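You operate a simulated robot arm through the tools that you are given. There is no shell and no other tool.

You run a simulated robot arm. Do the job below in one go: nothing can be reset, and whatever is moved stays where it is left.

Task
Bleed the white wheel's tyre down to the pressure card's figure.
Fine: then chuck on its parking pin, cap on the valve.

The check looks at the end state, three seconds after you hand in, the way a careful person would. Anything else that was tipped, shoved, dropped, spilled or broken makes it a failure. A push-on lid holds only when it is set on centred and level and pressed home; a screw cap is set on level and turned clockwise until tight.

Robot
A 7-joint arm with a fingered hand, fixed in place. Base frame: the origin is at the foot of the arm, x ahead of it, y to its left, z up. Units: cm, degrees, N and s.
With the tool pointing down near the work surface it reaches from about 26 to 68 cm from the base axis. Its first joint turns from -69.0 to 172.0 degrees. Payload 3.4 kg.
The TCP is the grasp point between the finger pads, 2.5 cm short of the fingertips. In the tool frame z runs along the fingers and y along their closing line. Largest opening 8.8 cm; the body of the gripper starts 2.9 cm behind the TCP. The gripper is a hand of 5 fingers: y runs from the thumb to the fingers, the wrist lies at [-1.3, -9.7, -16.2] in the tool frame, and closing takes about 1.5 s.
Orientation is that of the tool frame in the base frame, as a unit quaternion [x, y, z, w]. With the fingers straight down and the wrist toward the robot, the tool's x, y and z point along [0, 1, 0], [1, 0, 0] and [0, 0, -1] of the base frame.

Tools
- The arm moves only by the tool nudge_tool. Its argument "targets" is a list of rows, each a list of 3 entries, a list of its own where there are three numbers: the shift along the tool's x, y, z in cm, then the turn, a rotation vector about the tool's x, y, z in degrees, then the opening, from 0 (shut) to 1 (fully open). In form: [[[tx, ty, tz], [ax, ay, az], fingers], ...]. A call has 1 to 20 rows; each row shifts and turns the commanded pose from where the row before left it, along the tool's axes as they then stand. Each row takes 0.2 s and may step no farther than 5 cm and 8.6 degrees from the row before; otherwise, or with a gripper value out of range, the whole call is refused. Where a pose cannot be reached the arm comes as near as it can. A force on the tool above 40 N (or 10 N above the force at the start of the call, whichever is more), or a blocked arm, ends the call early, and 0.2 s more pass. Each finger travels about 15.3 cm/s and halts on what it meets, pressing with about 28 N; the grip force reading is that of the motor and also rises with nothing between the fingers. The clock runs only during rows and for 0.2 s after the last one: add rows that do not move to give the fingers time. The reply holds the time, the measured pose of the TCP, the force on the tool along the base axes, the opening and the grip force, in the units named above and with some noise, with the torque about the TCP (base axes, N m) and any sound that the robot's microphone picked up.
- Cameras (640 x 400 px; columns grow to the right, rows downward): "scene" is fixed at [40.13, 50, 139.91]; the picture's right is [-1.00, 0.03, 0.00], its down [0.01, 0.39, -0.92] and it looks along [-0.03, -0.92, -0.39] (base axes); focal length 309 px, centre (320, 200). "wrist" rides on the gripper at [5.9, -7.9, -10.5] in the tool frame; the picture's right is [-0.73, 0.32, -0.61], its down [-0.62, -0.68, 0.38] and it looks along [-0.29, 0.66, 0.70] (tool axes); focal length 234 px, centre (320, 200). There is no depth. A picture from a camera that has moved, and an enlarged one, comes with that camera's place and axes in the base frame and with its lens.
- camera(camera): a new picture of that camera. It takes no simulated time.
- raise_lower(by): slides the trunk up (or, below 0, down) by that many cm; the arm rides with it, the base frame stays. It gives what a move gives, with no picture.
- hand_shape(shape): the hand has 5 fingers and takes this shape, open, in about a second: jaw (thumb against the fingers, like two jaws); tri (thumb and two fingers); tip (a fingertip pinch); poke (one finger out to press); point (the index stretched); flat (the hand flat); cup (the hand cupped); fist (a fist). The gripper value then closes the fingers along that shape, each until it touches; the sizes above hold for jaw. It gives what a move gives, with no picture.
- inspect(camera, box): a new picture of the part [left, top, right, bottom] of that camera's present view, enlarged. It takes no simulated time.
- finish_job(): hands the job in; it is judged then, once.

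Places have to be worked out from the pictures, the camera data and where the tool is seen. Open the gripper and draw the arm clear of the work before you hand the job in, unless the task says otherwise.

The tools are called by a JSON object that holds its "name" and its "arguments". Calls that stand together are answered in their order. nudge_tool: Moves the arm, as the interface text tells. Its arguments: {"type":"object","properties":{"targets":{"type":"array"}},"required":["targets"]} The other tools are called the same way: raise_lower (by) slides the trunk up or down; hand_shape (shape) gives the hand a shape; camera (camera) takes a picture; inspect (camera, box) takes an enlarged picture of a part of a camera's view; finish_job () hands the job in.

At the start:

```text
clock: 0.0
eef_pos: [34.33, -42.62, 114.78]
orientation: [0.706, 0.708, 0.001, 0.0]
contact_force: [-0.3, 0.0, 0.1]
torque: [0.03, 0.0, 0.01]
width: 8.76
finger_force: 0.1
shape: jaw
trunk travel left (down, up): [-65.0, 29.0]
```

scene: 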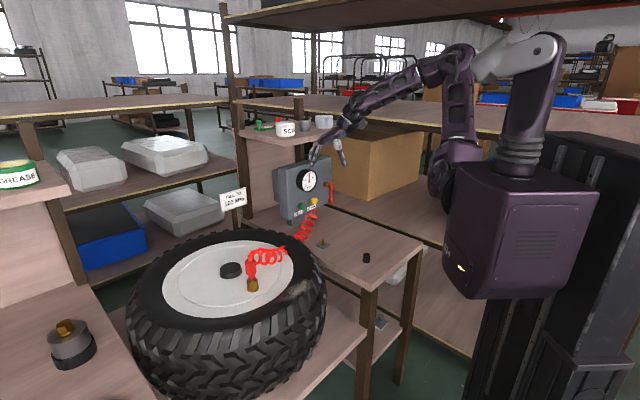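
wrist: 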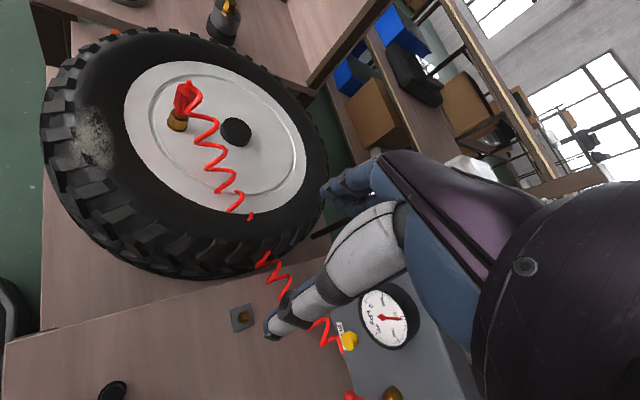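

I start by looking closely at the card, the gauge, the buttons and the small parts on the table.

{"name": "inspect", "arguments": {"camera": "scene", "box": [210, 170, 290, 220]}}

{"name": "inspect", "arguments": {"camera": "scene", "box": [260, 150, 356, 220]}}

{"name": "inspect", "arguments": {"camera": "scene", "box": [200, 220, 400, 310]}}

{"name": "inspect", "arguments": {"camera": "wrist", "box": [220, 260, 440, 400]}}

{"name": "inspect", "arguments": {"camera": "wrist", "box": [80, 40, 280, 180]}}

{"name": "inspect", "arguments": {"camera": "scene", "box": [0, 280, 200, 400]}}

```text
8.00 times, centred on (250, 195) of scene
camera zoom: at [40.13, 50.0, 139.91], right [-1.0, 0.03, 0.0], down [0.01, 0.39, -0.92], along [-0.03, -0.92, -0.39], focal length 2474 px, centre (880, 240)
```

zoom: 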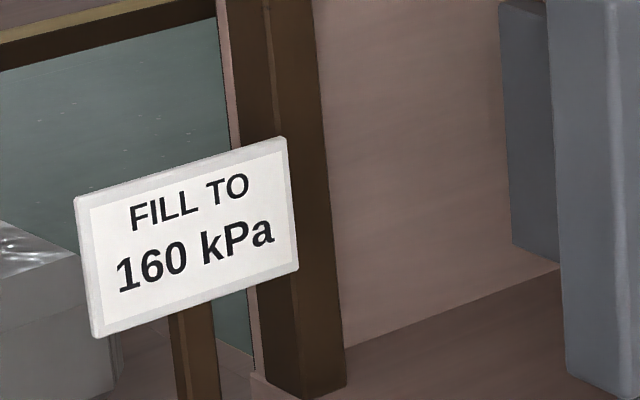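

```text
5.71 times, centred on (308, 185) of scene
camera zoom: at [40.13, 50.0, 139.91], right [-1.0, 0.03, 0.0], down [0.01, 0.39, -0.92], along [-0.03, -0.92, -0.39], focal length 1768 px, centre (389, 286)
```

zoom: 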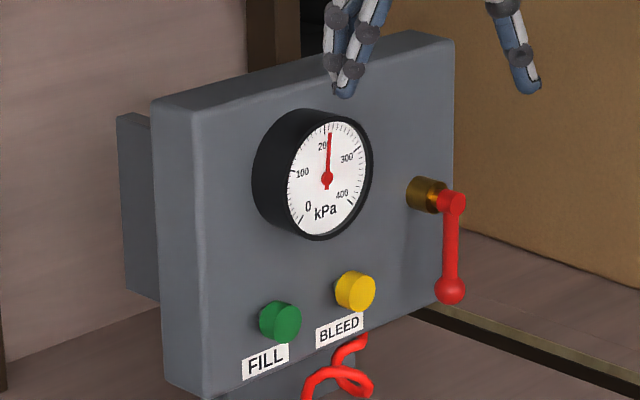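

```text
3.20 times, centred on (300, 265) of scene
camera zoom: at [40.13, 50.0, 139.91], right [-1.0, 0.03, 0.0], down [0.01, 0.39, -0.92], along [-0.03, -0.92, -0.39], focal length 990 px, centre (384, -8)
```

zoom: 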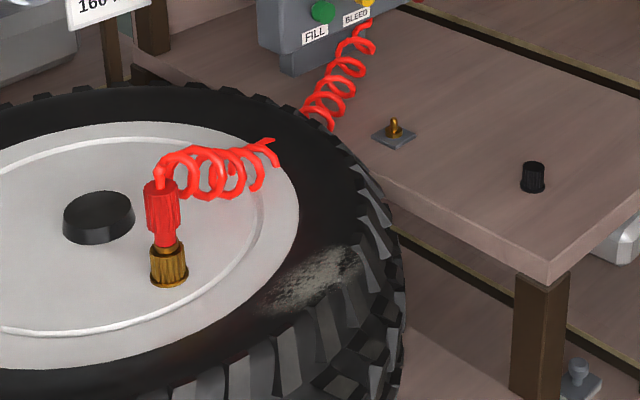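

```text
2.86 times, centred on (330, 330) of wrist
camera zoom: at [26.43, -36.83, 125.19], right [0.32, -0.73, 0.61], down [-0.68, -0.62, -0.38], along [0.66, -0.29, -0.7], focal length 669 px, centre (291, -171)
```

zoom: 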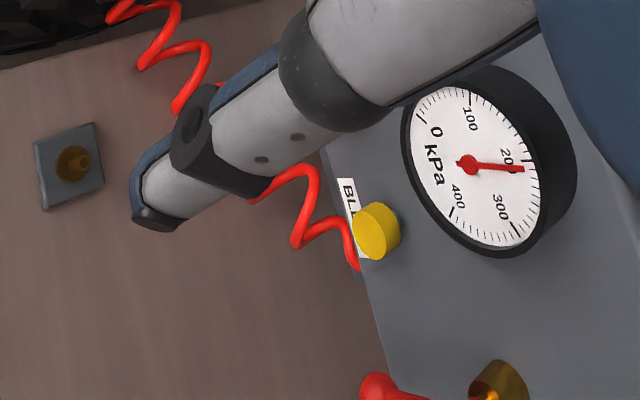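

```text
2.86 times, centred on (180, 110) of wrist
camera zoom: at [26.43, -36.83, 125.19], right [0.32, -0.73, 0.61], down [-0.68, -0.62, -0.38], along [0.66, -0.29, -0.7], focal length 669 px, centre (720, 457)
```

zoom: 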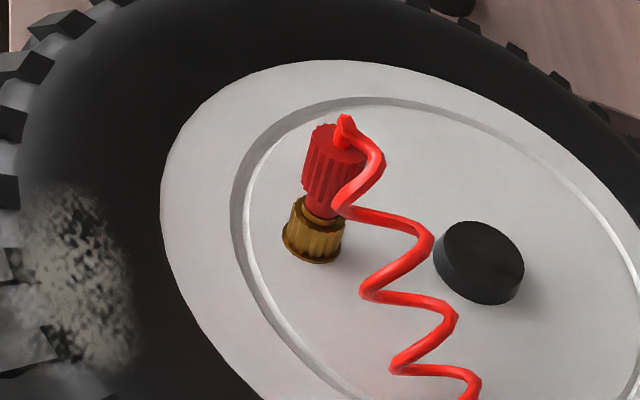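

```text
3.20 times, centred on (100, 340) of scene
camera zoom: at [40.13, 50.0, 139.91], right [-1.0, 0.03, 0.0], down [0.01, 0.39, -0.92], along [-0.03, -0.92, -0.39], focal length 990 px, centre (1024, -248)
```

zoom: 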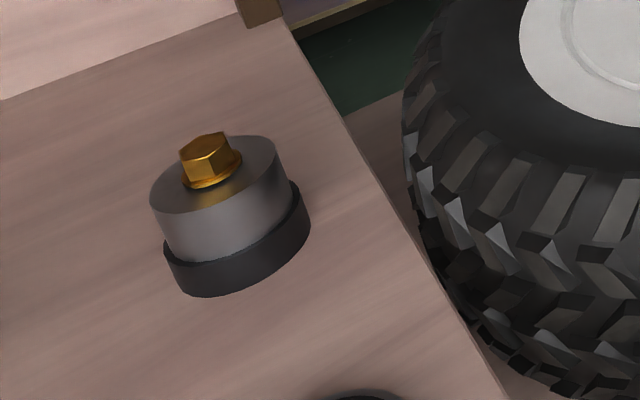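

The card says 160 kPa while the gauge reads about 215 kPa. Triangulating the two views puts BLEED near (38.6,-68.6,89.3), the pin near (35.7,-52.5,77.5), the cap near (21,-41.2,77.5) and the valve near (57,-21.4,81.4). I shape the hand to poke here in free space and see how the finger sits.

{"name": "hand_shape", "arguments": {"shape": "poke"}}

{"name": "camera", "arguments": {"camera": "wrist"}}

{"name": "inspect", "arguments": {"camera": "scene", "box": [280, 60, 480, 185]}}

```text
clock: 0.9
eef_pos: [34.29, -42.67, 114.62]
orientation: [0.707, 0.707, 0.0, 0.0]
contact_force: [0.1, -0.1, 0.3]
torque: [-0.02, 0.01, -0.01]
width: 0.01
finger_force: 0.0
shape: poke
trunk travel left (down, up): [-65.0, 29.0]
```

```text
taken
camera wrist: at [26.43, -36.83, 125.19], right [0.32, -0.73, 0.61], down [-0.68, -0.62, -0.38], along [0.66, -0.29, -0.7], focal length 234 px, centre (320, 200)
```

wrist: 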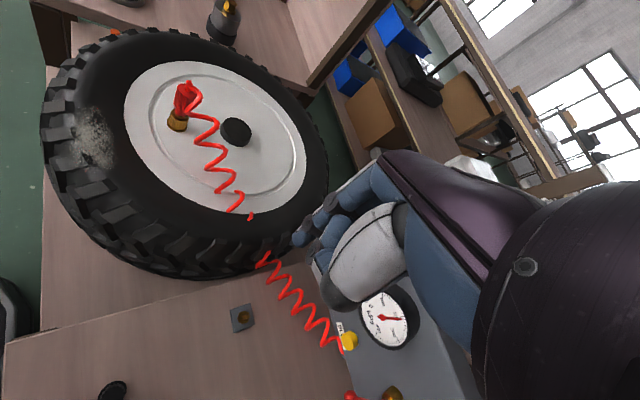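

```text
3.20 times, centred on (380, 122) of scene
camera zoom: at [40.13, 50.0, 139.91], right [-1.0, 0.03, 0.0], down [0.01, 0.39, -0.92], along [-0.03, -0.92, -0.39], focal length 990 px, centre (128, 448)
```

zoom: 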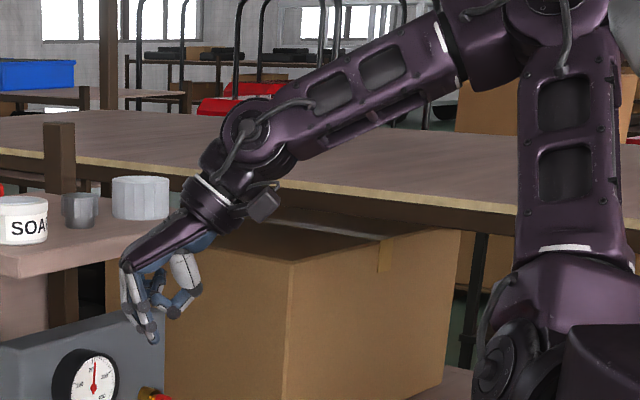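

In the poke shape the index tip sits about 2.5 cm past the TCP, but the finger hooks back toward the palm. I check it in the wrist view and compare it with the "point" shape.

{"name": "inspect", "arguments": {"camera": "wrist", "box": [240, 160, 440, 300]}}

{"name": "hand_shape", "arguments": {"shape": "point"}}

{"name": "inspect", "arguments": {"camera": "wrist", "box": [240, 160, 440, 300]}}

{"name": "inspect", "arguments": {"camera": "scene", "box": [280, 90, 400, 180]}}

```text
2.86 times, centred on (340, 230) of wrist
camera zoom: at [26.43, -36.83, 125.19], right [0.32, -0.73, 0.61], down [-0.68, -0.62, -0.38], along [0.66, -0.29, -0.7], focal length 669 px, centre (263, 114)
```

zoom: 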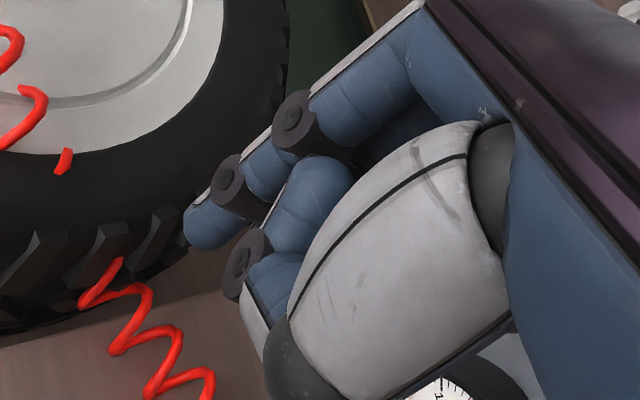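

```text
clock: 1.8
eef_pos: [34.29, -42.79, 114.78]
orientation: [0.707, 0.707, 0.0, -0.001]
contact_force: [0.5, 0.0, -0.1]
torque: [0.0, 0.02, -0.01]
width: 0.0
finger_force: 0.0
shape: point
trunk travel left (down, up): [-65.0, 29.0]
```

```text
2.86 times, centred on (340, 230) of wrist
camera zoom: at [26.43, -36.83, 125.19], right [0.32, -0.73, 0.61], down [-0.68, -0.62, -0.38], along [0.66, -0.29, -0.7], focal length 669 px, centre (263, 114)
```

zoom: 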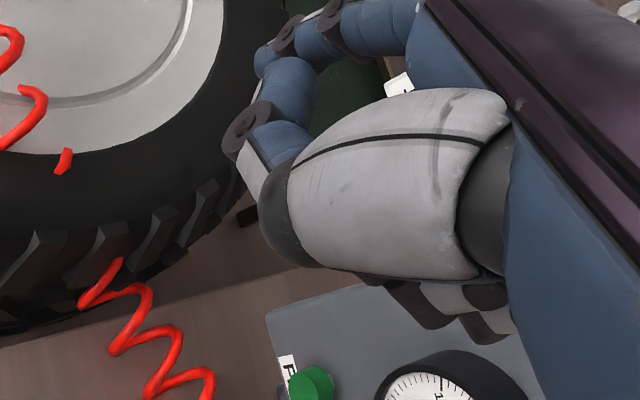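

```text
4.44 times, centred on (340, 135) of scene
camera zoom: at [40.13, 50.0, 139.91], right [-1.0, 0.03, 0.0], down [0.01, 0.39, -0.92], along [-0.03, -0.92, -0.39], focal length 1375 px, centre (231, 489)
```

zoom: 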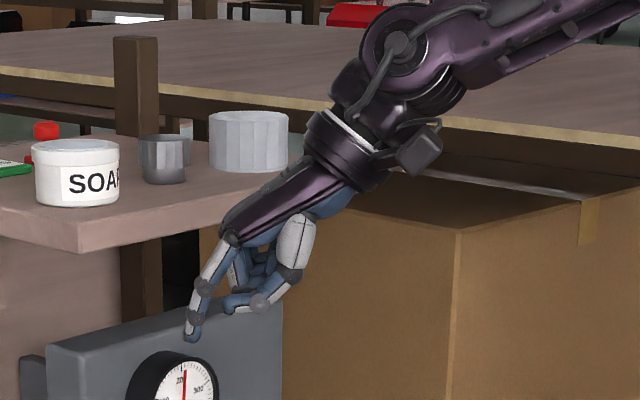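

The "point" shape gives a straighter index: tip at about tool (1.4, 5.6, 2.3), and fingers well away from the gauge. I look at how the arm is laid out before lowering the trunk.

{"name": "inspect", "arguments": {"camera": "scene", "box": [320, 0, 640, 200]}}

{"name": "inspect", "arguments": {"camera": "scene", "box": [320, 200, 640, 400]}}

```text
2.00 times, centred on (480, 100) of scene
camera zoom: at [40.13, 50.0, 139.91], right [-1.0, 0.03, 0.0], down [0.01, 0.39, -0.92], along [-0.03, -0.92, -0.39], focal length 619 px, centre (0, 400)
```

zoom: 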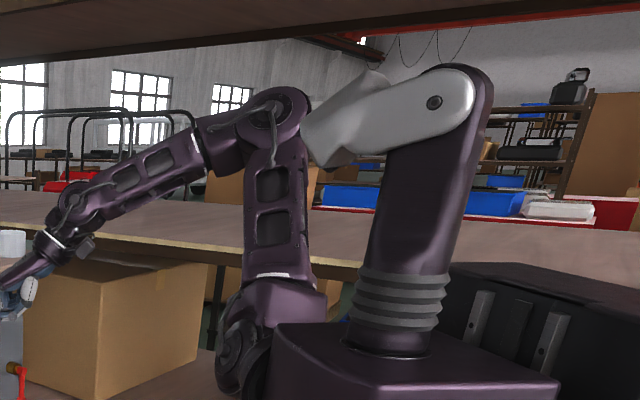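

```text
2.00 times, centred on (480, 300) of scene
camera zoom: at [40.13, 50.0, 139.91], right [-1.0, 0.03, 0.0], down [0.01, 0.39, -0.92], along [-0.03, -0.92, -0.39], focal length 619 px, centre (0, 0)
```

zoom: 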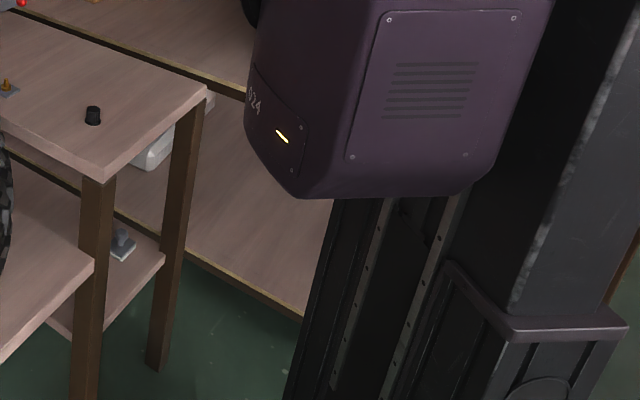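

The arm is elbow-up from a shoulder on the torso's right side, so lowering later is safe. I first yaw the hand about 69° so that the index heads toward the panel, staying at this height.

{"name": "nudge_tool", "arguments": {"targets": [[[0, 0, 0], [0, 0, 8.55], 0], [[0, 0, 0], [0, 0, 8.55], 0], [[0, 0, 0], [0, 0, 8.55], 0], [[0, 0, 0], [0, 0, 8.55], 0], [[0, 0, 0], [0, 0, 8.55], 0], [[0, 0, 0], [0, 0, 8.55], 0], [[0, 0, 0], [0, 0, 8.55], 0], [[0, 0, 0], [0, 0, 8.55], 0], [[0, 0, 0], [0, 0, 0], 0]]}}

```text
clock: 3.8
eef_pos: [34.01, -63.39, 104.63]
orientation: [0.982, 0.188, 0.001, -0.001]
contact_force: [-1.6, 0.1, -0.8]
torque: [0.0, 0.02, 0.02]
width: 0.02
finger_force: 0.0
shape: point
out of reach, approached as far as the arm can: row 2, 3, 4, 5, 6, 7, 8
trunk travel left (down, up): [-65.0, 29.0]
```

The turn was reached, but the position drifted to (34,-63.4,104.6) because intermediate poses were out of reach. I look before moving again.

{"name": "camera", "arguments": {"camera": "scene"}}

{"name": "camera", "arguments": {"camera": "wrist"}}

```text
taken
```

scene: 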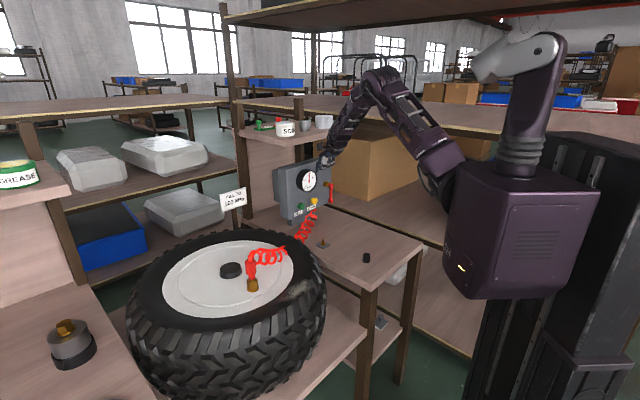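

```text
taken
camera wrist: at [36.57, -53.93, 115.1], right [-0.56, -0.57, 0.61], down [-0.83, 0.4, -0.38], along [-0.03, -0.72, -0.7], focal length 234 px, centre (320, 200)
```

wrist: 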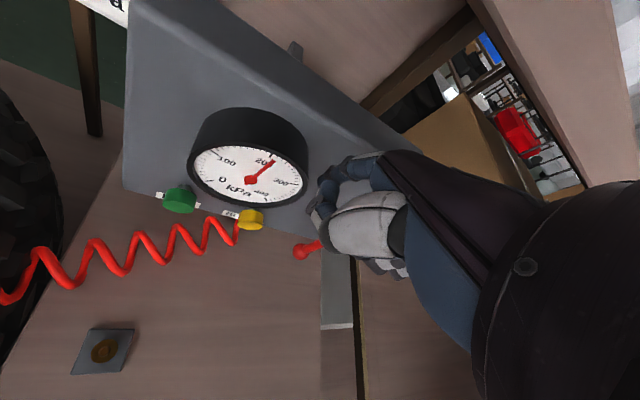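

The hand now hangs in front of the panel, just beside the gauge. I send one motionless row to see whether the commanded pose starts from the measured one.

{"name": "nudge_tool", "arguments": {"targets": [[[0, -1, 0], [0, 0, 0], 0]]}}

```text
clock: 4.2
eef_pos: [33.42, -62.92, 104.29]
orientation: [0.982, 0.188, 0.001, 0.0]
contact_force: [-0.6, 0.7, 0.1]
torque: [0.0, 0.01, -0.04]
width: 0.01
finger_force: 0.2
shape: point
out of reach, approached as far as the arm can: row 1
trunk travel left (down, up): [-65.0, 29.0]
```

It is still reported out of reach, so I turn back a little yaw in one row to learn which pose is being commanded; any drift should lead away from the panel.

{"name": "nudge_tool", "arguments": {"targets": [[[0, 0, 0], [0, 0, -8.5], 0]]}}

```text
clock: 4.6
eef_pos: [33.47, -63.14, 104.27]
orientation: [0.965, 0.26, 0.001, 0.0]
contact_force: [-0.4, 0.1, -0.1]
torque: [0.03, 0.0, 0.0]
width: 8.07
finger_force: 0.1
shape: point
trunk travel left (down, up): [-65.0, 29.0]
```

The command is re-based on the reached pose, so I can continue from here: yaw is now about -60°. I back off from the panel along its normal, then start pitching the fingers toward the panel.

{"name": "nudge_tool", "arguments": {"targets": [[[-0.8, -3.9, 0], [0, 0, 0], 0], [[-0.8, -3.9, 0], [0, 0, 0], 0], [[0, 0, 0], [-8, 0, 0], 0], [[0, 0, 0], [-8, 0, 0], 0]]}}

```text
clock: 5.6
eef_pos: [28.21, -57.05, 104.2]
orientation: [0.956, 0.259, 0.037, 0.133]
contact_force: [-0.2, -0.3, 0.7]
torque: [-0.01, 0.01, -0.02]
width: 0.0
finger_force: 0.1
shape: point
trunk travel left (down, up): [-65.0, 29.0]
```

That was reached cleanly. I continue pitching by about 39° in place, away from the panel.

{"name": "nudge_tool", "arguments": {"targets": [[[0, 0, 0], [-7.8, 0, 0], 0], [[0, 0, 0], [-7.8, 0, 0], 0], [[0, 0, 0], [-7.8, 0, 0], 0], [[0, 0, 0], [-7.8, 0, 0], 0], [[0, 0, 0], [-7.8, 0, 0], 0], [[0, 0, 0], [0, 0, 0], 0]]}}

{"name": "camera", "arguments": {"camera": "scene"}}

{"name": "camera", "arguments": {"camera": "wrist"}}

```text
clock: 7.0
eef_pos: [28.19, -56.9, 104.24]
orientation: [0.856, 0.231, 0.12, 0.447]
contact_force: [0.0, -0.1, 0.4]
torque: [-0.01, 0.01, -0.01]
width: 0.0
finger_force: 0.0
shape: point
trunk travel left (down, up): [-65.0, 29.0]
```

```text
taken
```

scene: 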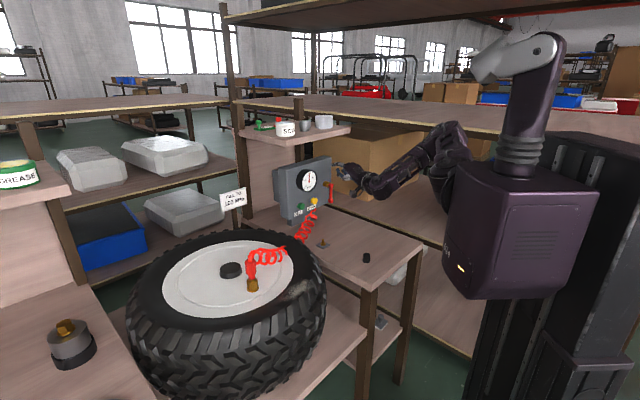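

```text
taken
camera wrist: at [26.75, -42.69, 103.74], right [-0.78, -0.09, 0.61], down [-0.58, -0.25, -0.78], along [0.23, -0.96, 0.14], focal length 234 px, centre (320, 200)
```

wrist: 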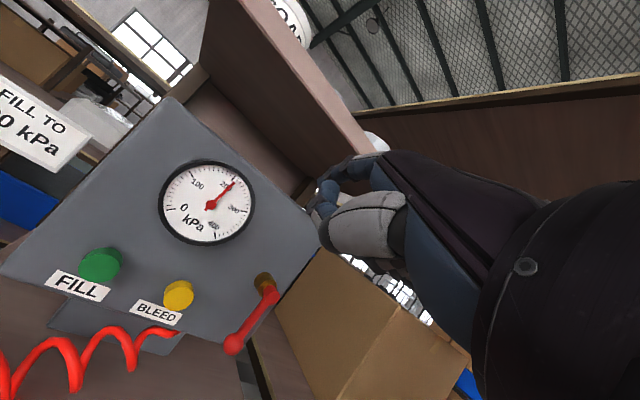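

The index tip lines up with BLEED (lateral error about 0.3 cm), 10 cm out from it and 18 cm too high. I lower the trunk 17 cm straight down, then look again.

{"name": "raise_lower", "arguments": {"by": -17}}

{"name": "camera", "arguments": {"camera": "wrist"}}

{"name": "camera", "arguments": {"camera": "scene"}}

```text
clock: 8.9
eef_pos: [28.22, -56.93, 87.29]
orientation: [0.857, 0.231, 0.12, 0.445]
contact_force: [-0.4, 1.3, 0.4]
torque: [0.01, -0.01, -0.03]
width: 0.0
finger_force: 0.0
shape: point
trunk travel left (down, up): [-48.0, 46.0]
```

```text
taken
camera wrist: at [26.69, -42.74, 86.77], right [-0.78, -0.09, 0.61], down [-0.58, -0.25, -0.78], along [0.23, -0.96, 0.14], focal length 234 px, centre (320, 200)
```

wrist: 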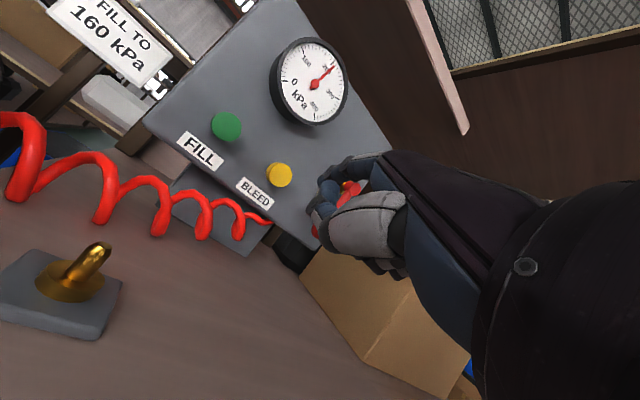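

```text
taken
```

scene: 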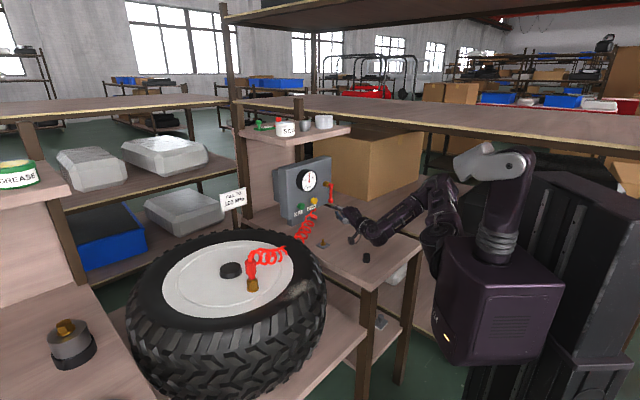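

BLEED sits at about (38.6,-68.6,89.7) and the tip at (32.0,-60.6,90.6). I approach 70 % of the way along the button's axis and check alignment.

{"name": "nudge_tool", "arguments": {"targets": [[[0.4, 1.2, 2.08], [0, 0, 0], 0], [[0.4, 1.2, 2.08], [0, 0, 0], 0], [[0.4, 1.2, 2.08], [0, 0, 0], 0]]}}

{"name": "inspect", "arguments": {"camera": "wrist", "box": [240, 100, 400, 260]}}

{"name": "inspect", "arguments": {"camera": "scene", "box": [280, 160, 380, 240]}}

```text
clock: 9.7
eef_pos: [32.81, -62.52, 86.52]
orientation: [0.857, 0.23, 0.12, 0.445]
contact_force: [-0.1, -0.6, 0.1]
torque: [0.01, 0.01, -0.03]
width: 0.03
finger_force: 0.1
shape: point
trunk travel left (down, up): [-48.0, 46.0]
```

```text
2.50 times, centred on (320, 180) of wrist
camera zoom: at [31.32, -48.36, 86.04], right [-0.78, -0.1, 0.61], down [-0.58, -0.25, -0.78], along [0.22, -0.96, 0.14], focal length 585 px, centre (320, 250)
```

zoom: 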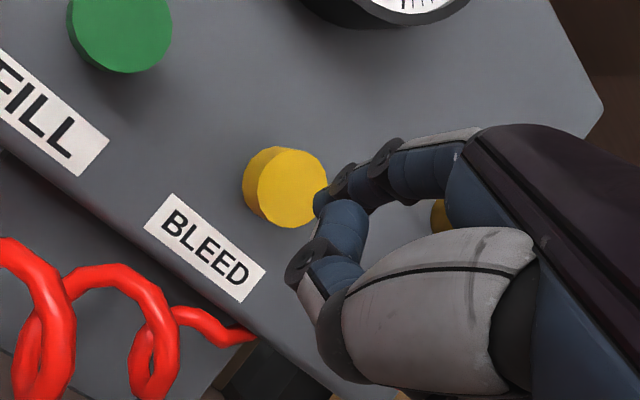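

```text
5.00 times, centred on (330, 200) of scene
camera zoom: at [40.13, 50.0, 139.91], right [-1.0, 0.03, 0.0], down [0.01, 0.39, -0.92], along [-0.03, -0.92, -0.39], focal length 1546 px, centre (270, 200)
```

zoom: 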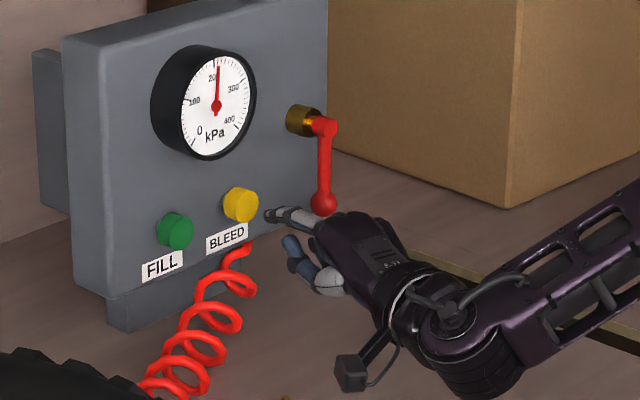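

Two-view triangulation puts the tip at (36.6,-66.2,89.8), straight in front of BLEED with about 3 cm to go. I advance 2.4 cm along the button axis, then feel for it.

{"name": "nudge_tool", "arguments": {"targets": [[[0.155, 0.448, 0.643], [0, 0, 0], 0], [[0.155, 0.448, 0.643], [0, 0, 0], 0], [[0.155, 0.448, 0.643], [0, 0, 0], 0]]}}

{"name": "inspect", "arguments": {"camera": "scene", "box": [290, 160, 350, 220]}}

{"name": "inspect", "arguments": {"camera": "wrist", "box": [240, 100, 400, 260]}}

```text
clock: 10.5
eef_pos: [34.36, -64.3, 86.55]
orientation: [0.857, 0.231, 0.12, 0.445]
contact_force: [-1.7, 1.1, 0.7]
torque: [-0.1, -0.09, 0.05]
width: 8.07
finger_force: 0.0
shape: point
trunk travel left (down, up): [-48.0, 46.0]
```

```text
6.67 times, centred on (320, 190) of scene
camera zoom: at [40.13, 50.0, 139.91], right [-1.0, 0.03, 0.0], down [0.01, 0.39, -0.92], along [-0.03, -0.92, -0.39], focal length 2062 px, centre (320, 267)
```

zoom: 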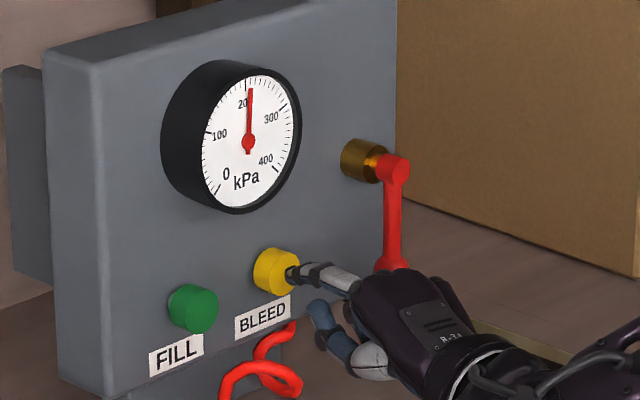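

```text
2.50 times, centred on (320, 180) of wrist
camera zoom: at [32.93, -50.1, 86.16], right [-0.78, -0.09, 0.61], down [-0.58, -0.25, -0.78], along [0.23, -0.96, 0.14], focal length 585 px, centre (320, 250)
```

zoom: 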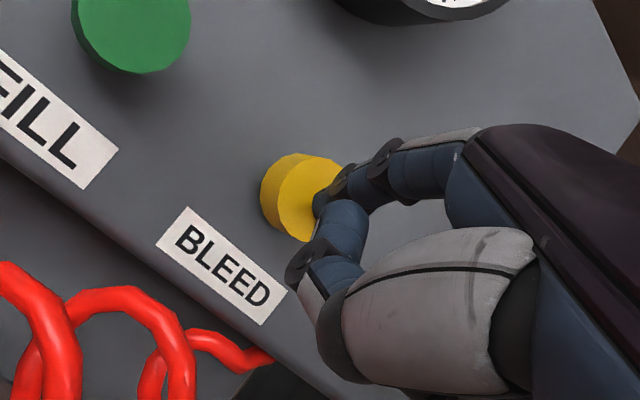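

The reading shows first light contact (about 2 N). I press in small increments and watch the force, sound and gauge.

{"name": "nudge_tool", "arguments": {"targets": [[[0.058, 0.168, 0.241], [0, 0, 0], 0]]}}

{"name": "inspect", "arguments": {"camera": "scene", "box": [290, 160, 350, 220]}}

```text
clock: 10.9
eef_pos: [34.62, -64.51, 86.7]
orientation: [0.856, 0.231, 0.121, 0.447]
contact_force: [-1.7, 3.7, 0.5]
torque: [-0.14, -0.09, 0.09]
width: 8.08
finger_force: 0.1
shape: point
trunk travel left (down, up): [-48.0, 46.0]
heard: click
```

```text
6.67 times, centred on (320, 190) of scene
camera zoom: at [40.13, 50.0, 139.91], right [-1.0, 0.03, 0.0], down [0.01, 0.39, -0.92], along [-0.03, -0.92, -0.39], focal length 2062 px, centre (320, 267)
```

zoom: 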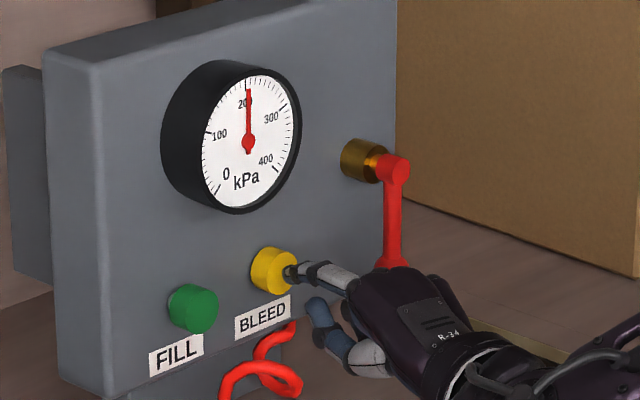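

A click was heard and the needle has begun to drop. I zoom on the gauge for a precise baseline and then hold for half a second to learn the rate.

{"name": "inspect", "arguments": {"camera": "scene", "box": [298, 166, 322, 194]}}

{"name": "nudge_tool", "arguments": {"targets": [[[0, 0, 0], [0, 0, 0], 0], [[0, 0, 0], [0, 0, 0], 0]]}}

{"name": "inspect", "arguments": {"camera": "scene", "box": [298, 166, 322, 194]}}

{"name": "camera", "arguments": {"camera": "wrist"}}

```text
14.29 times, centred on (310, 180) of scene
camera zoom: at [40.13, 50.0, 139.91], right [-1.0, 0.03, 0.0], down [0.01, 0.39, -0.92], along [-0.03, -0.92, -0.39], focal length 4419 px, centre (463, 486)
```

zoom: 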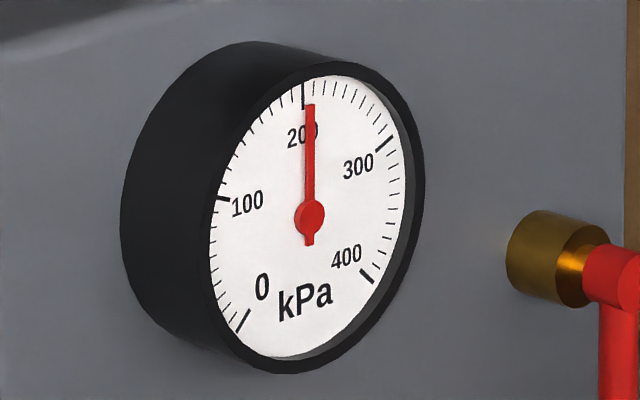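

```text
clock: 11.5
eef_pos: [34.58, -64.51, 86.73]
orientation: [0.856, 0.231, 0.12, 0.446]
contact_force: [-2.5, 4.5, 1.0]
torque: [-0.18, -0.11, 0.08]
width: 8.03
finger_force: 0.2
shape: point
trunk travel left (down, up): [-48.0, 46.0]
```

```text
14.29 times, centred on (310, 180) of scene
camera zoom: at [40.13, 50.0, 139.91], right [-1.0, 0.03, 0.0], down [0.01, 0.39, -0.92], along [-0.03, -0.92, -0.39], focal length 4419 px, centre (463, 486)
```

zoom: 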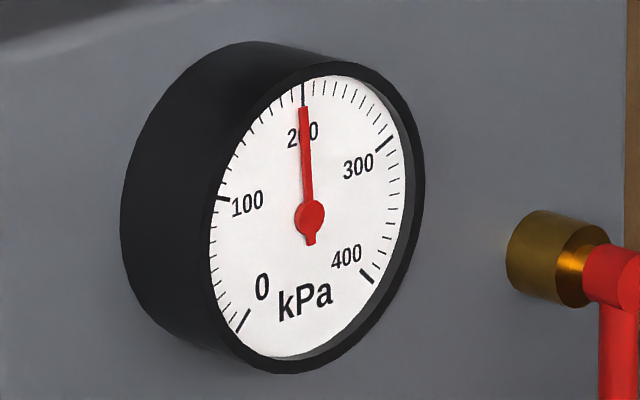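

```text
taken
camera wrist: at [33.06, -50.32, 86.19], right [-0.78, -0.09, 0.61], down [-0.58, -0.25, -0.78], along [0.23, -0.96, 0.14], focal length 234 px, centre (320, 200)
```

wrist: 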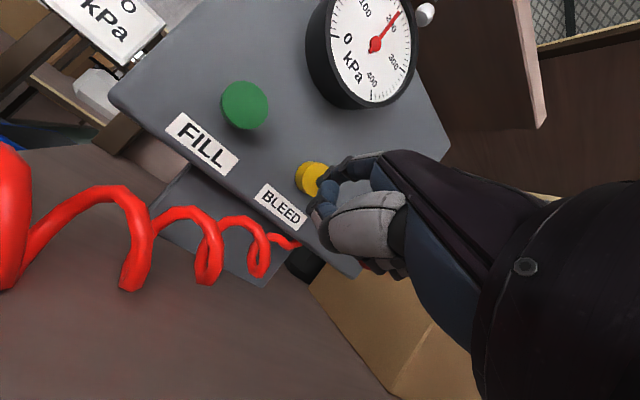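

It falls roughly 8–10 kPa/s, now about 201 kPa. I hold for about 2 s more and read again.

{"name": "nudge_tool", "arguments": {"targets": [[[0, 0, 0], [0, 0, 0], 0], [[0, 0, 0], [0, 0, 0], 0], [[0, 0, 0], [0, 0, 0], 0], [[0, 0, 0], [0, 0, 0], 0], [[0, 0, 0], [0, 0, 0], 0], [[0, 0, 0], [0, 0, 0], 0], [[0, 0, 0], [0, 0, 0], 0], [[0, 0, 0], [0, 0, 0], 0], [[0, 0, 0], [0, 0, 0], 0]]}}

{"name": "inspect", "arguments": {"camera": "scene", "box": [298, 166, 322, 194]}}

```text
clock: 13.5
eef_pos: [34.53, -64.69, 86.63]
orientation: [0.856, 0.231, 0.12, 0.445]
contact_force: [-2.6, 5.3, 0.5]
torque: [-0.19, -0.16, 0.06]
width: 8.07
finger_force: 0.2
shape: point
trunk travel left (down, up): [-48.0, 46.0]
```

```text
14.29 times, centred on (310, 180) of scene
camera zoom: at [40.13, 50.0, 139.91], right [-1.0, 0.03, 0.0], down [0.01, 0.39, -0.92], along [-0.03, -0.92, -0.39], focal length 4419 px, centre (463, 486)
```

zoom: 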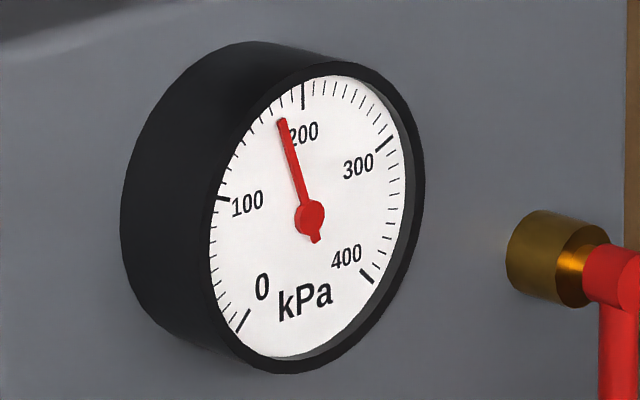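

The needle is near 180. I zoom on the ticks around it for an exact reading.

{"name": "inspect", "arguments": {"camera": "scene", "box": [302, 169, 314, 182]}}

{"name": "inspect", "arguments": {"camera": "wrist", "box": [300, 0, 440, 110]}}

```text
16.00 times, centred on (308, 176) of scene
camera zoom: at [40.13, 50.0, 139.91], right [-1.0, 0.03, 0.0], down [0.01, 0.39, -0.92], along [-0.03, -0.92, -0.39], focal length 4949 px, centre (512, 592)
```

zoom: 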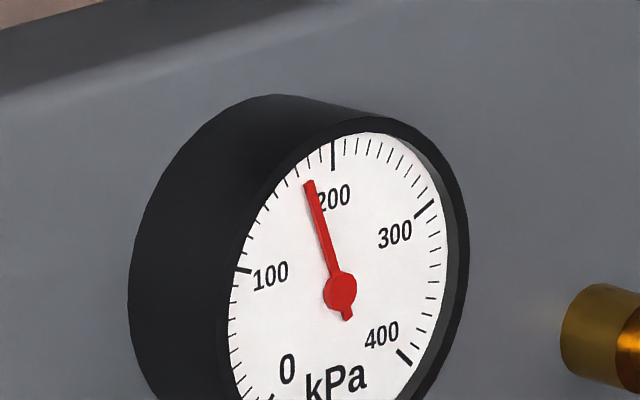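

```text
3.64 times, centred on (370, 55) of wrist
camera zoom: at [33.06, -50.33, 86.2], right [-0.78, -0.09, 0.61], down [-0.58, -0.25, -0.78], along [0.23, -0.96, 0.14], focal length 852 px, centre (138, 727)
```

zoom: 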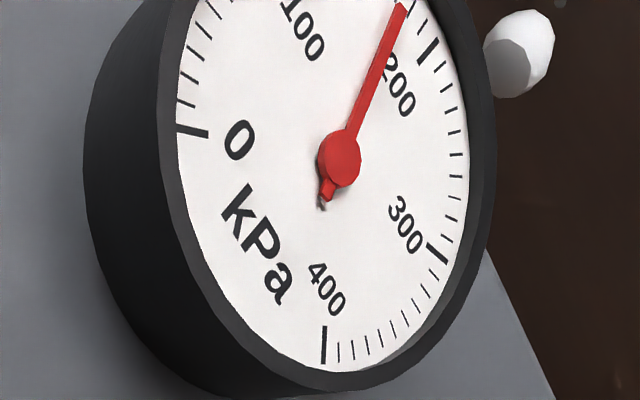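

Fitting the dial ellipse gives about 172 kPa and a rate near 12 kPa/s. I hold about 0.6 s more, then re-read before releasing.

{"name": "nudge_tool", "arguments": {"targets": [[[0, 0, 0], [0, 0, 0], 0], [[0, 0, 0], [0, 0, 0], 0]]}}

{"name": "inspect", "arguments": {"camera": "scene", "box": [298, 172, 320, 186]}}

{"name": "inspect", "arguments": {"camera": "wrist", "box": [300, 0, 440, 110]}}

```text
clock: 14.1
eef_pos: [34.56, -64.6, 86.69]
orientation: [0.857, 0.231, 0.12, 0.445]
contact_force: [-2.2, 4.6, 1.7]
torque: [-0.16, -0.08, 0.09]
width: 8.07
finger_force: 0.1
shape: point
trunk travel left (down, up): [-48.0, 46.0]
```

```text
16.00 times, centred on (309, 179) of scene
camera zoom: at [40.13, 50.0, 139.91], right [-1.0, 0.03, 0.0], down [0.01, 0.39, -0.92], along [-0.03, -0.92, -0.39], focal length 4949 px, centre (496, 536)
```

zoom: 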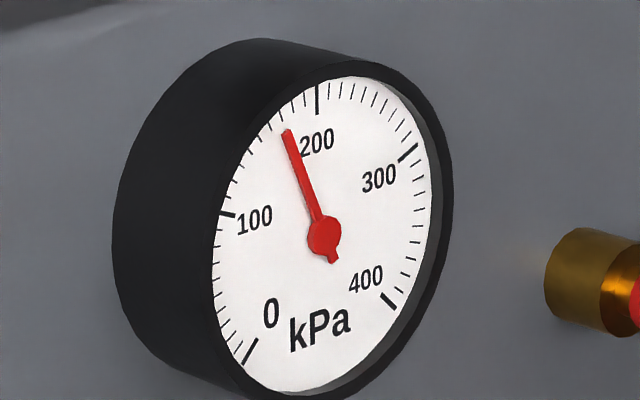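

```text
3.64 times, centred on (370, 55) of wrist
camera zoom: at [33.06, -50.33, 86.2], right [-0.78, -0.09, 0.61], down [-0.58, -0.25, -0.78], along [0.23, -0.96, 0.14], focal length 852 px, centre (138, 727)
```

zoom: 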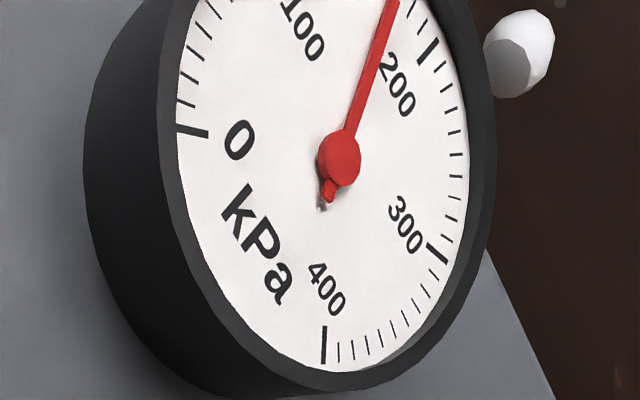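

Now about 166.5 kPa. I hold 0.4 s more and then withdraw along the button axis in the same call, which should leave it near 161.

{"name": "nudge_tool", "arguments": {"targets": [[[0, 0, 0], [0, 0, 0], 0], [[0, 0, 0], [0, 0, 0], 0], [[-0.29, -0.84, -1.206], [0, 0, 0], 0], [[-0.19, -0.56, -0.804], [0, 0, 0], 0]]}}

{"name": "inspect", "arguments": {"camera": "scene", "box": [298, 172, 320, 186]}}

{"name": "camera", "arguments": {"camera": "wrist"}}

```text
clock: 15.1
eef_pos: [32.98, -62.67, 86.49]
orientation: [0.857, 0.23, 0.12, 0.446]
contact_force: [0.0, 0.0, -0.8]
torque: [-0.01, 0.0, 0.02]
width: 8.07
finger_force: 0.0
shape: point
trunk travel left (down, up): [-48.0, 46.0]
```

```text
16.00 times, centred on (309, 179) of scene
camera zoom: at [40.13, 50.0, 139.91], right [-1.0, 0.03, 0.0], down [0.01, 0.39, -0.92], along [-0.03, -0.92, -0.39], focal length 4949 px, centre (496, 536)
```

zoom: 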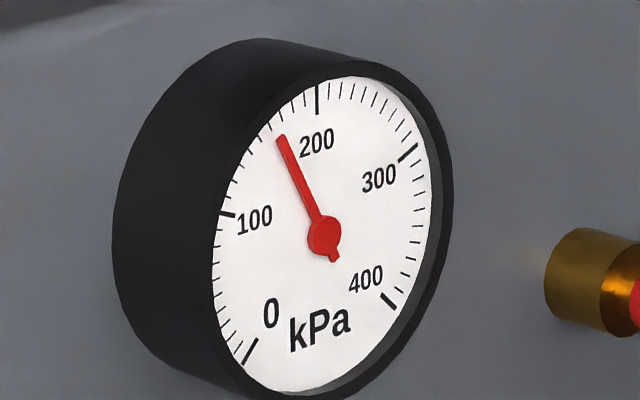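

```text
taken
camera wrist: at [31.54, -48.45, 86.15], right [-0.78, -0.1, 0.61], down [-0.58, -0.25, -0.78], along [0.23, -0.96, 0.14], focal length 234 px, centre (320, 200)
```

wrist: 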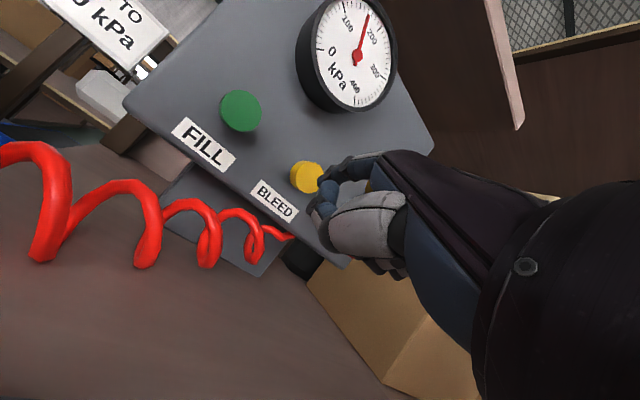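

The needle now reads about 160 by the ellipse fit. I verify with the wrist camera's closer view.

{"name": "inspect", "arguments": {"camera": "wrist", "box": [290, 0, 410, 115]}}

```text
3.48 times, centred on (350, 58) of wrist
camera zoom: at [31.54, -48.45, 86.15], right [-0.78, -0.1, 0.61], down [-0.58, -0.25, -0.78], along [0.23, -0.96, 0.14], focal length 814 px, centre (216, 696)
```

zoom: 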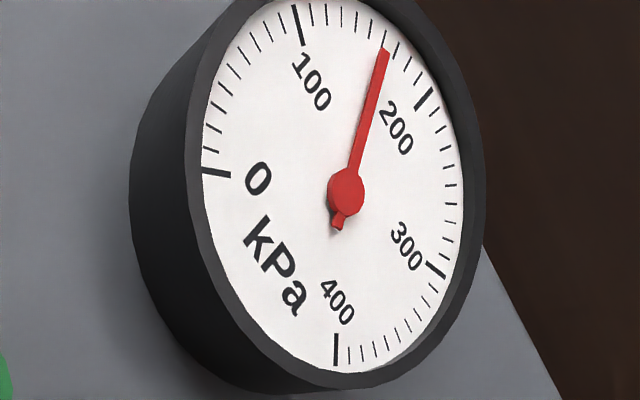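

Both views agree on about 160 kPa, so the tyre is at the card's figure. I now back away from the panel, rise a little, and pitch the hand back to pointing down.

{"name": "nudge_tool", "arguments": {"targets": [[[-0.58, -1.68, -2.41], [0, 0, 0], 0], [[-0.58, -1.68, -2.41], [0, 0, 0], 0], [[0, 2.46, -1.72], [0, 0, 0], 0], [[0, 2.46, -1.72], [0, 0, 0], 0], [[0, 0, 0], [7.8, 0, 0], 0], [[0, 0, 0], [7.8, 0, 0], 0], [[0, 0, 0], [7.8, 0, 0], 0], [[0, 0, 0], [7.8, 0, 0], 0], [[0, 0, 0], [7.8, 0, 0], 0], [[0, 0, 0], [7.8, 0, 0], 0], [[0, 0, 0], [7.8, 0, 0], 0]]}}

{"name": "camera", "arguments": {"camera": "scene"}}

```text
clock: 17.5
eef_pos: [28.9, -58.38, 92.68]
orientation: [0.965, 0.261, 0.001, 0.002]
contact_force: [0.0, 0.6, -0.3]
torque: [-0.03, -0.02, 0.01]
width: 8.06
finger_force: 0.0
shape: point
trunk travel left (down, up): [-48.0, 46.0]
```

```text
taken
```

scene: 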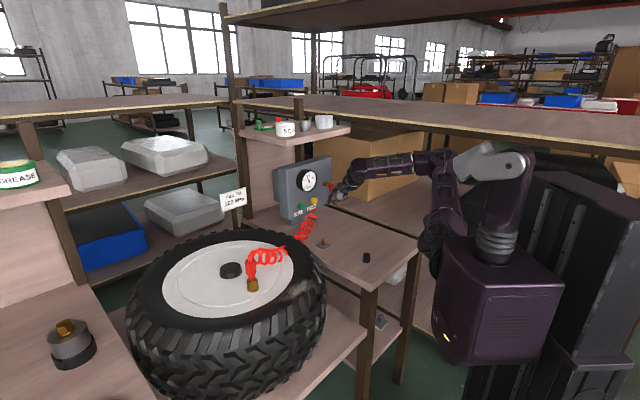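

The hand is clear and pointing down. I rise 10 cm, then swing over toward the wheel while unwinding the yaw.

{"name": "nudge_tool", "arguments": {"targets": [[[0, 0, -4], [0, 0, 0], 0], [[0, 0, -4], [0, 0, 0], 0], [[0, 0, -3], [0, 0, 0], 0], [[3.03, -2.11, 0], [0, 0, -8.5], 0], [[3.31, -1.64, 0], [0, 0, -8.5], 0], [[3.51, -1.13, 0], [0, 0, -8.5], 0], [[3.64, -0.6, 0], [0, 0, -8.5], 0], [[3.69, -0.05, 0], [0, 0, -8.5], 0], [[3.66, 0.49, 0], [0, 0, -8.5], 0], [[3.54, 1.03, 0], [0, 0, -8.5], 0]]}}

{"name": "hand_shape", "arguments": {"shape": "jaw"}}

{"name": "camera", "arguments": {"camera": "wrist"}}

{"name": "camera", "arguments": {"camera": "scene"}}

```text
clock: 19.7
eef_pos: [39.99, -34.51, 103.66]
orientation: [0.708, 0.706, -0.003, 0.003]
contact_force: [0.9, -0.1, 0.1]
torque: [-0.02, 0.02, -0.01]
width: 8.07
finger_force: 0.0
shape: point
trunk travel left (down, up): [-48.0, 46.0]
```

```text
clock: 20.6
eef_pos: [39.87, -34.63, 103.7]
orientation: [0.71, 0.704, 0.0, 0.003]
contact_force: [0.5, 0.7, -0.8]
torque: [0.0, -0.02, 0.0]
width: 8.77
finger_force: 0.1
shape: jaw
trunk travel left (down, up): [-48.0, 46.0]
```

```text
taken
camera wrist: at [32.07, -28.77, 114.09], right [0.32, -0.72, 0.61], down [-0.68, -0.62, -0.38], along [0.66, -0.3, -0.69], focal length 234 px, centre (320, 200)
```

wrist: 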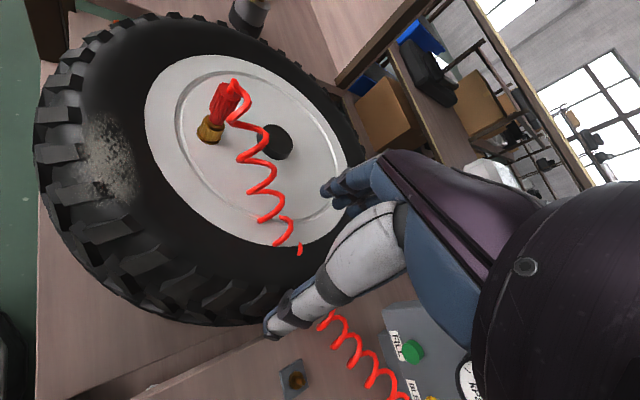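

```text
taken
```

scene: 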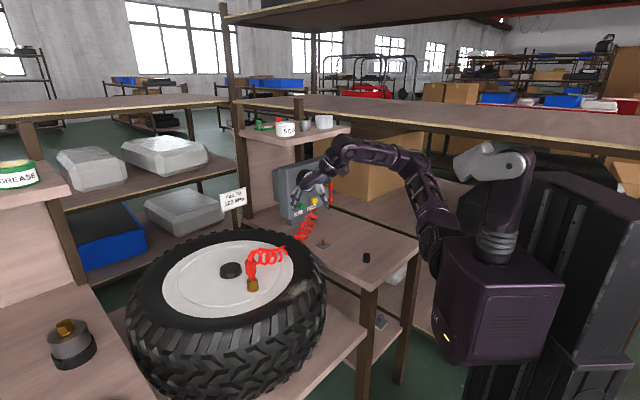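

Now a close look at the chuck and valve from here.

{"name": "inspect", "arguments": {"camera": "wrist", "box": [170, 60, 300, 170]}}

{"name": "inspect", "arguments": {"camera": "scene", "box": [220, 235, 290, 305]}}

{"name": "inspect", "arguments": {"camera": "scene", "box": [305, 225, 385, 275]}}

```text
3.64 times, centred on (235, 115) of wrist
camera zoom: at [32.07, -28.77, 114.09], right [0.32, -0.72, 0.61], down [-0.68, -0.62, -0.38], along [0.66, -0.3, -0.69], focal length 852 px, centre (629, 509)
```

zoom: 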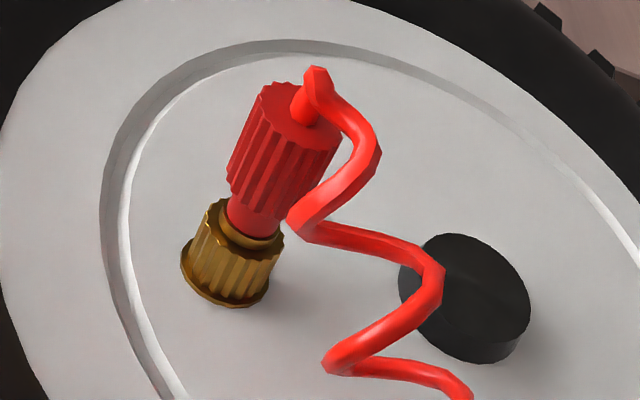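

```text
5.71 times, centred on (255, 270) of scene
camera zoom: at [40.13, 50.0, 139.91], right [-1.0, 0.03, 0.0], down [0.01, 0.39, -0.92], along [-0.03, -0.92, -0.39], focal length 1768 px, centre (691, -200)
```

zoom: 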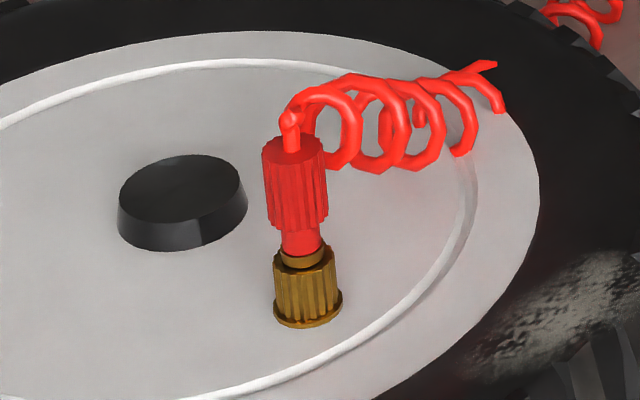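

```text
8.00 times, centred on (345, 250) of scene
camera zoom: at [40.13, 50.0, 139.91], right [-1.0, 0.03, 0.0], down [0.01, 0.39, -0.92], along [-0.03, -0.92, -0.39], focal length 2474 px, centre (120, -200)
```

zoom: 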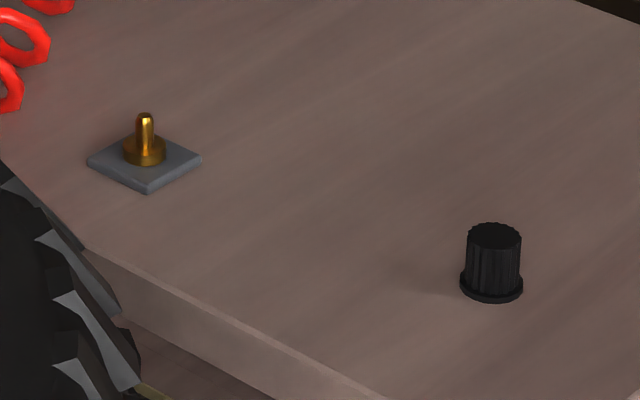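

The chuck is a red knurled grip (z≈87.8–92, Ø≈3.1) with a brass knurled collar at its foot, standing at about (56.7,-21.2). The black cap is knurled with a flange. I move the open hand above the chuck at the present height for a close look.

{"name": "nudge_tool", "arguments": {"targets": [[[2.23, 2.8, 0], [0, 0, 0], 1], [[2.23, 2.8, 0], [0, 0, 0], 1], [[2.23, 2.8, 0], [0, 0, 0], 1], [[2.23, 2.8, 0], [0, 0, 0], 1], [[2.23, 2.8, 0], [0, 0, 0], 1], [[2.23, 2.8, 0], [0, 0, 0], 1], [[0, 0, 1], [0, 0, 0], 1], [[0, 0, 0], [0, 0, 0], 1]]}}

{"name": "camera", "arguments": {"camera": "wrist"}}

{"name": "inspect", "arguments": {"camera": "scene", "box": [200, 180, 320, 300]}}

```text
clock: 22.4
eef_pos: [56.75, -21.37, 102.45]
orientation: [0.709, 0.705, -0.001, 0.004]
contact_force: [-0.5, 0.3, 0.3]
torque: [0.01, -0.03, 0.01]
width: 8.81
finger_force: 0.0
shape: jaw
trunk travel left (down, up): [-48.0, 46.0]
```

```text
taken
camera wrist: at [48.92, -15.48, 112.83], right [0.32, -0.72, 0.61], down [-0.68, -0.62, -0.38], along [0.66, -0.3, -0.69], focal length 234 px, centre (320, 200)
```

wrist: 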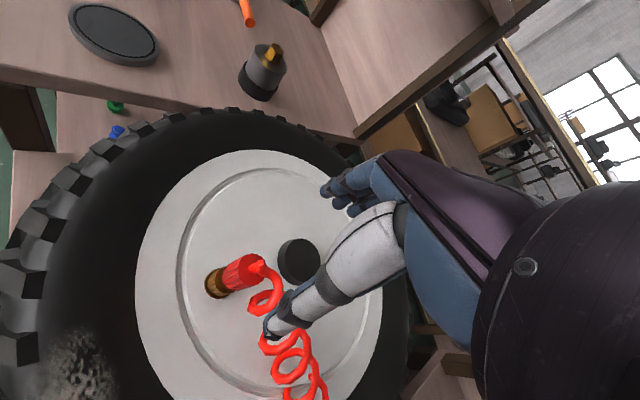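

```text
3.33 times, centred on (260, 240) of scene
camera zoom: at [40.13, 50.0, 139.91], right [-1.0, 0.03, 0.0], down [0.01, 0.39, -0.92], along [-0.03, -0.92, -0.39], focal length 1031 px, centre (520, 67)
```

zoom: 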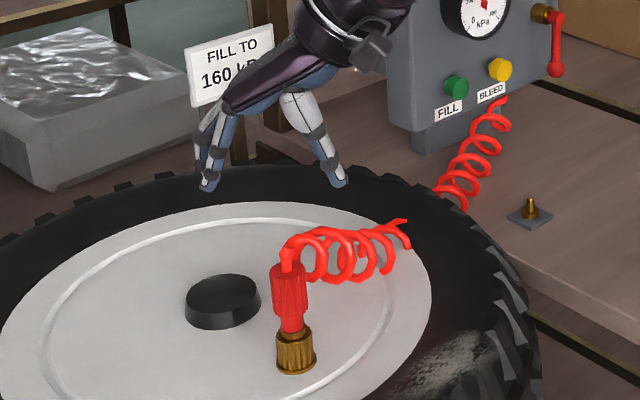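

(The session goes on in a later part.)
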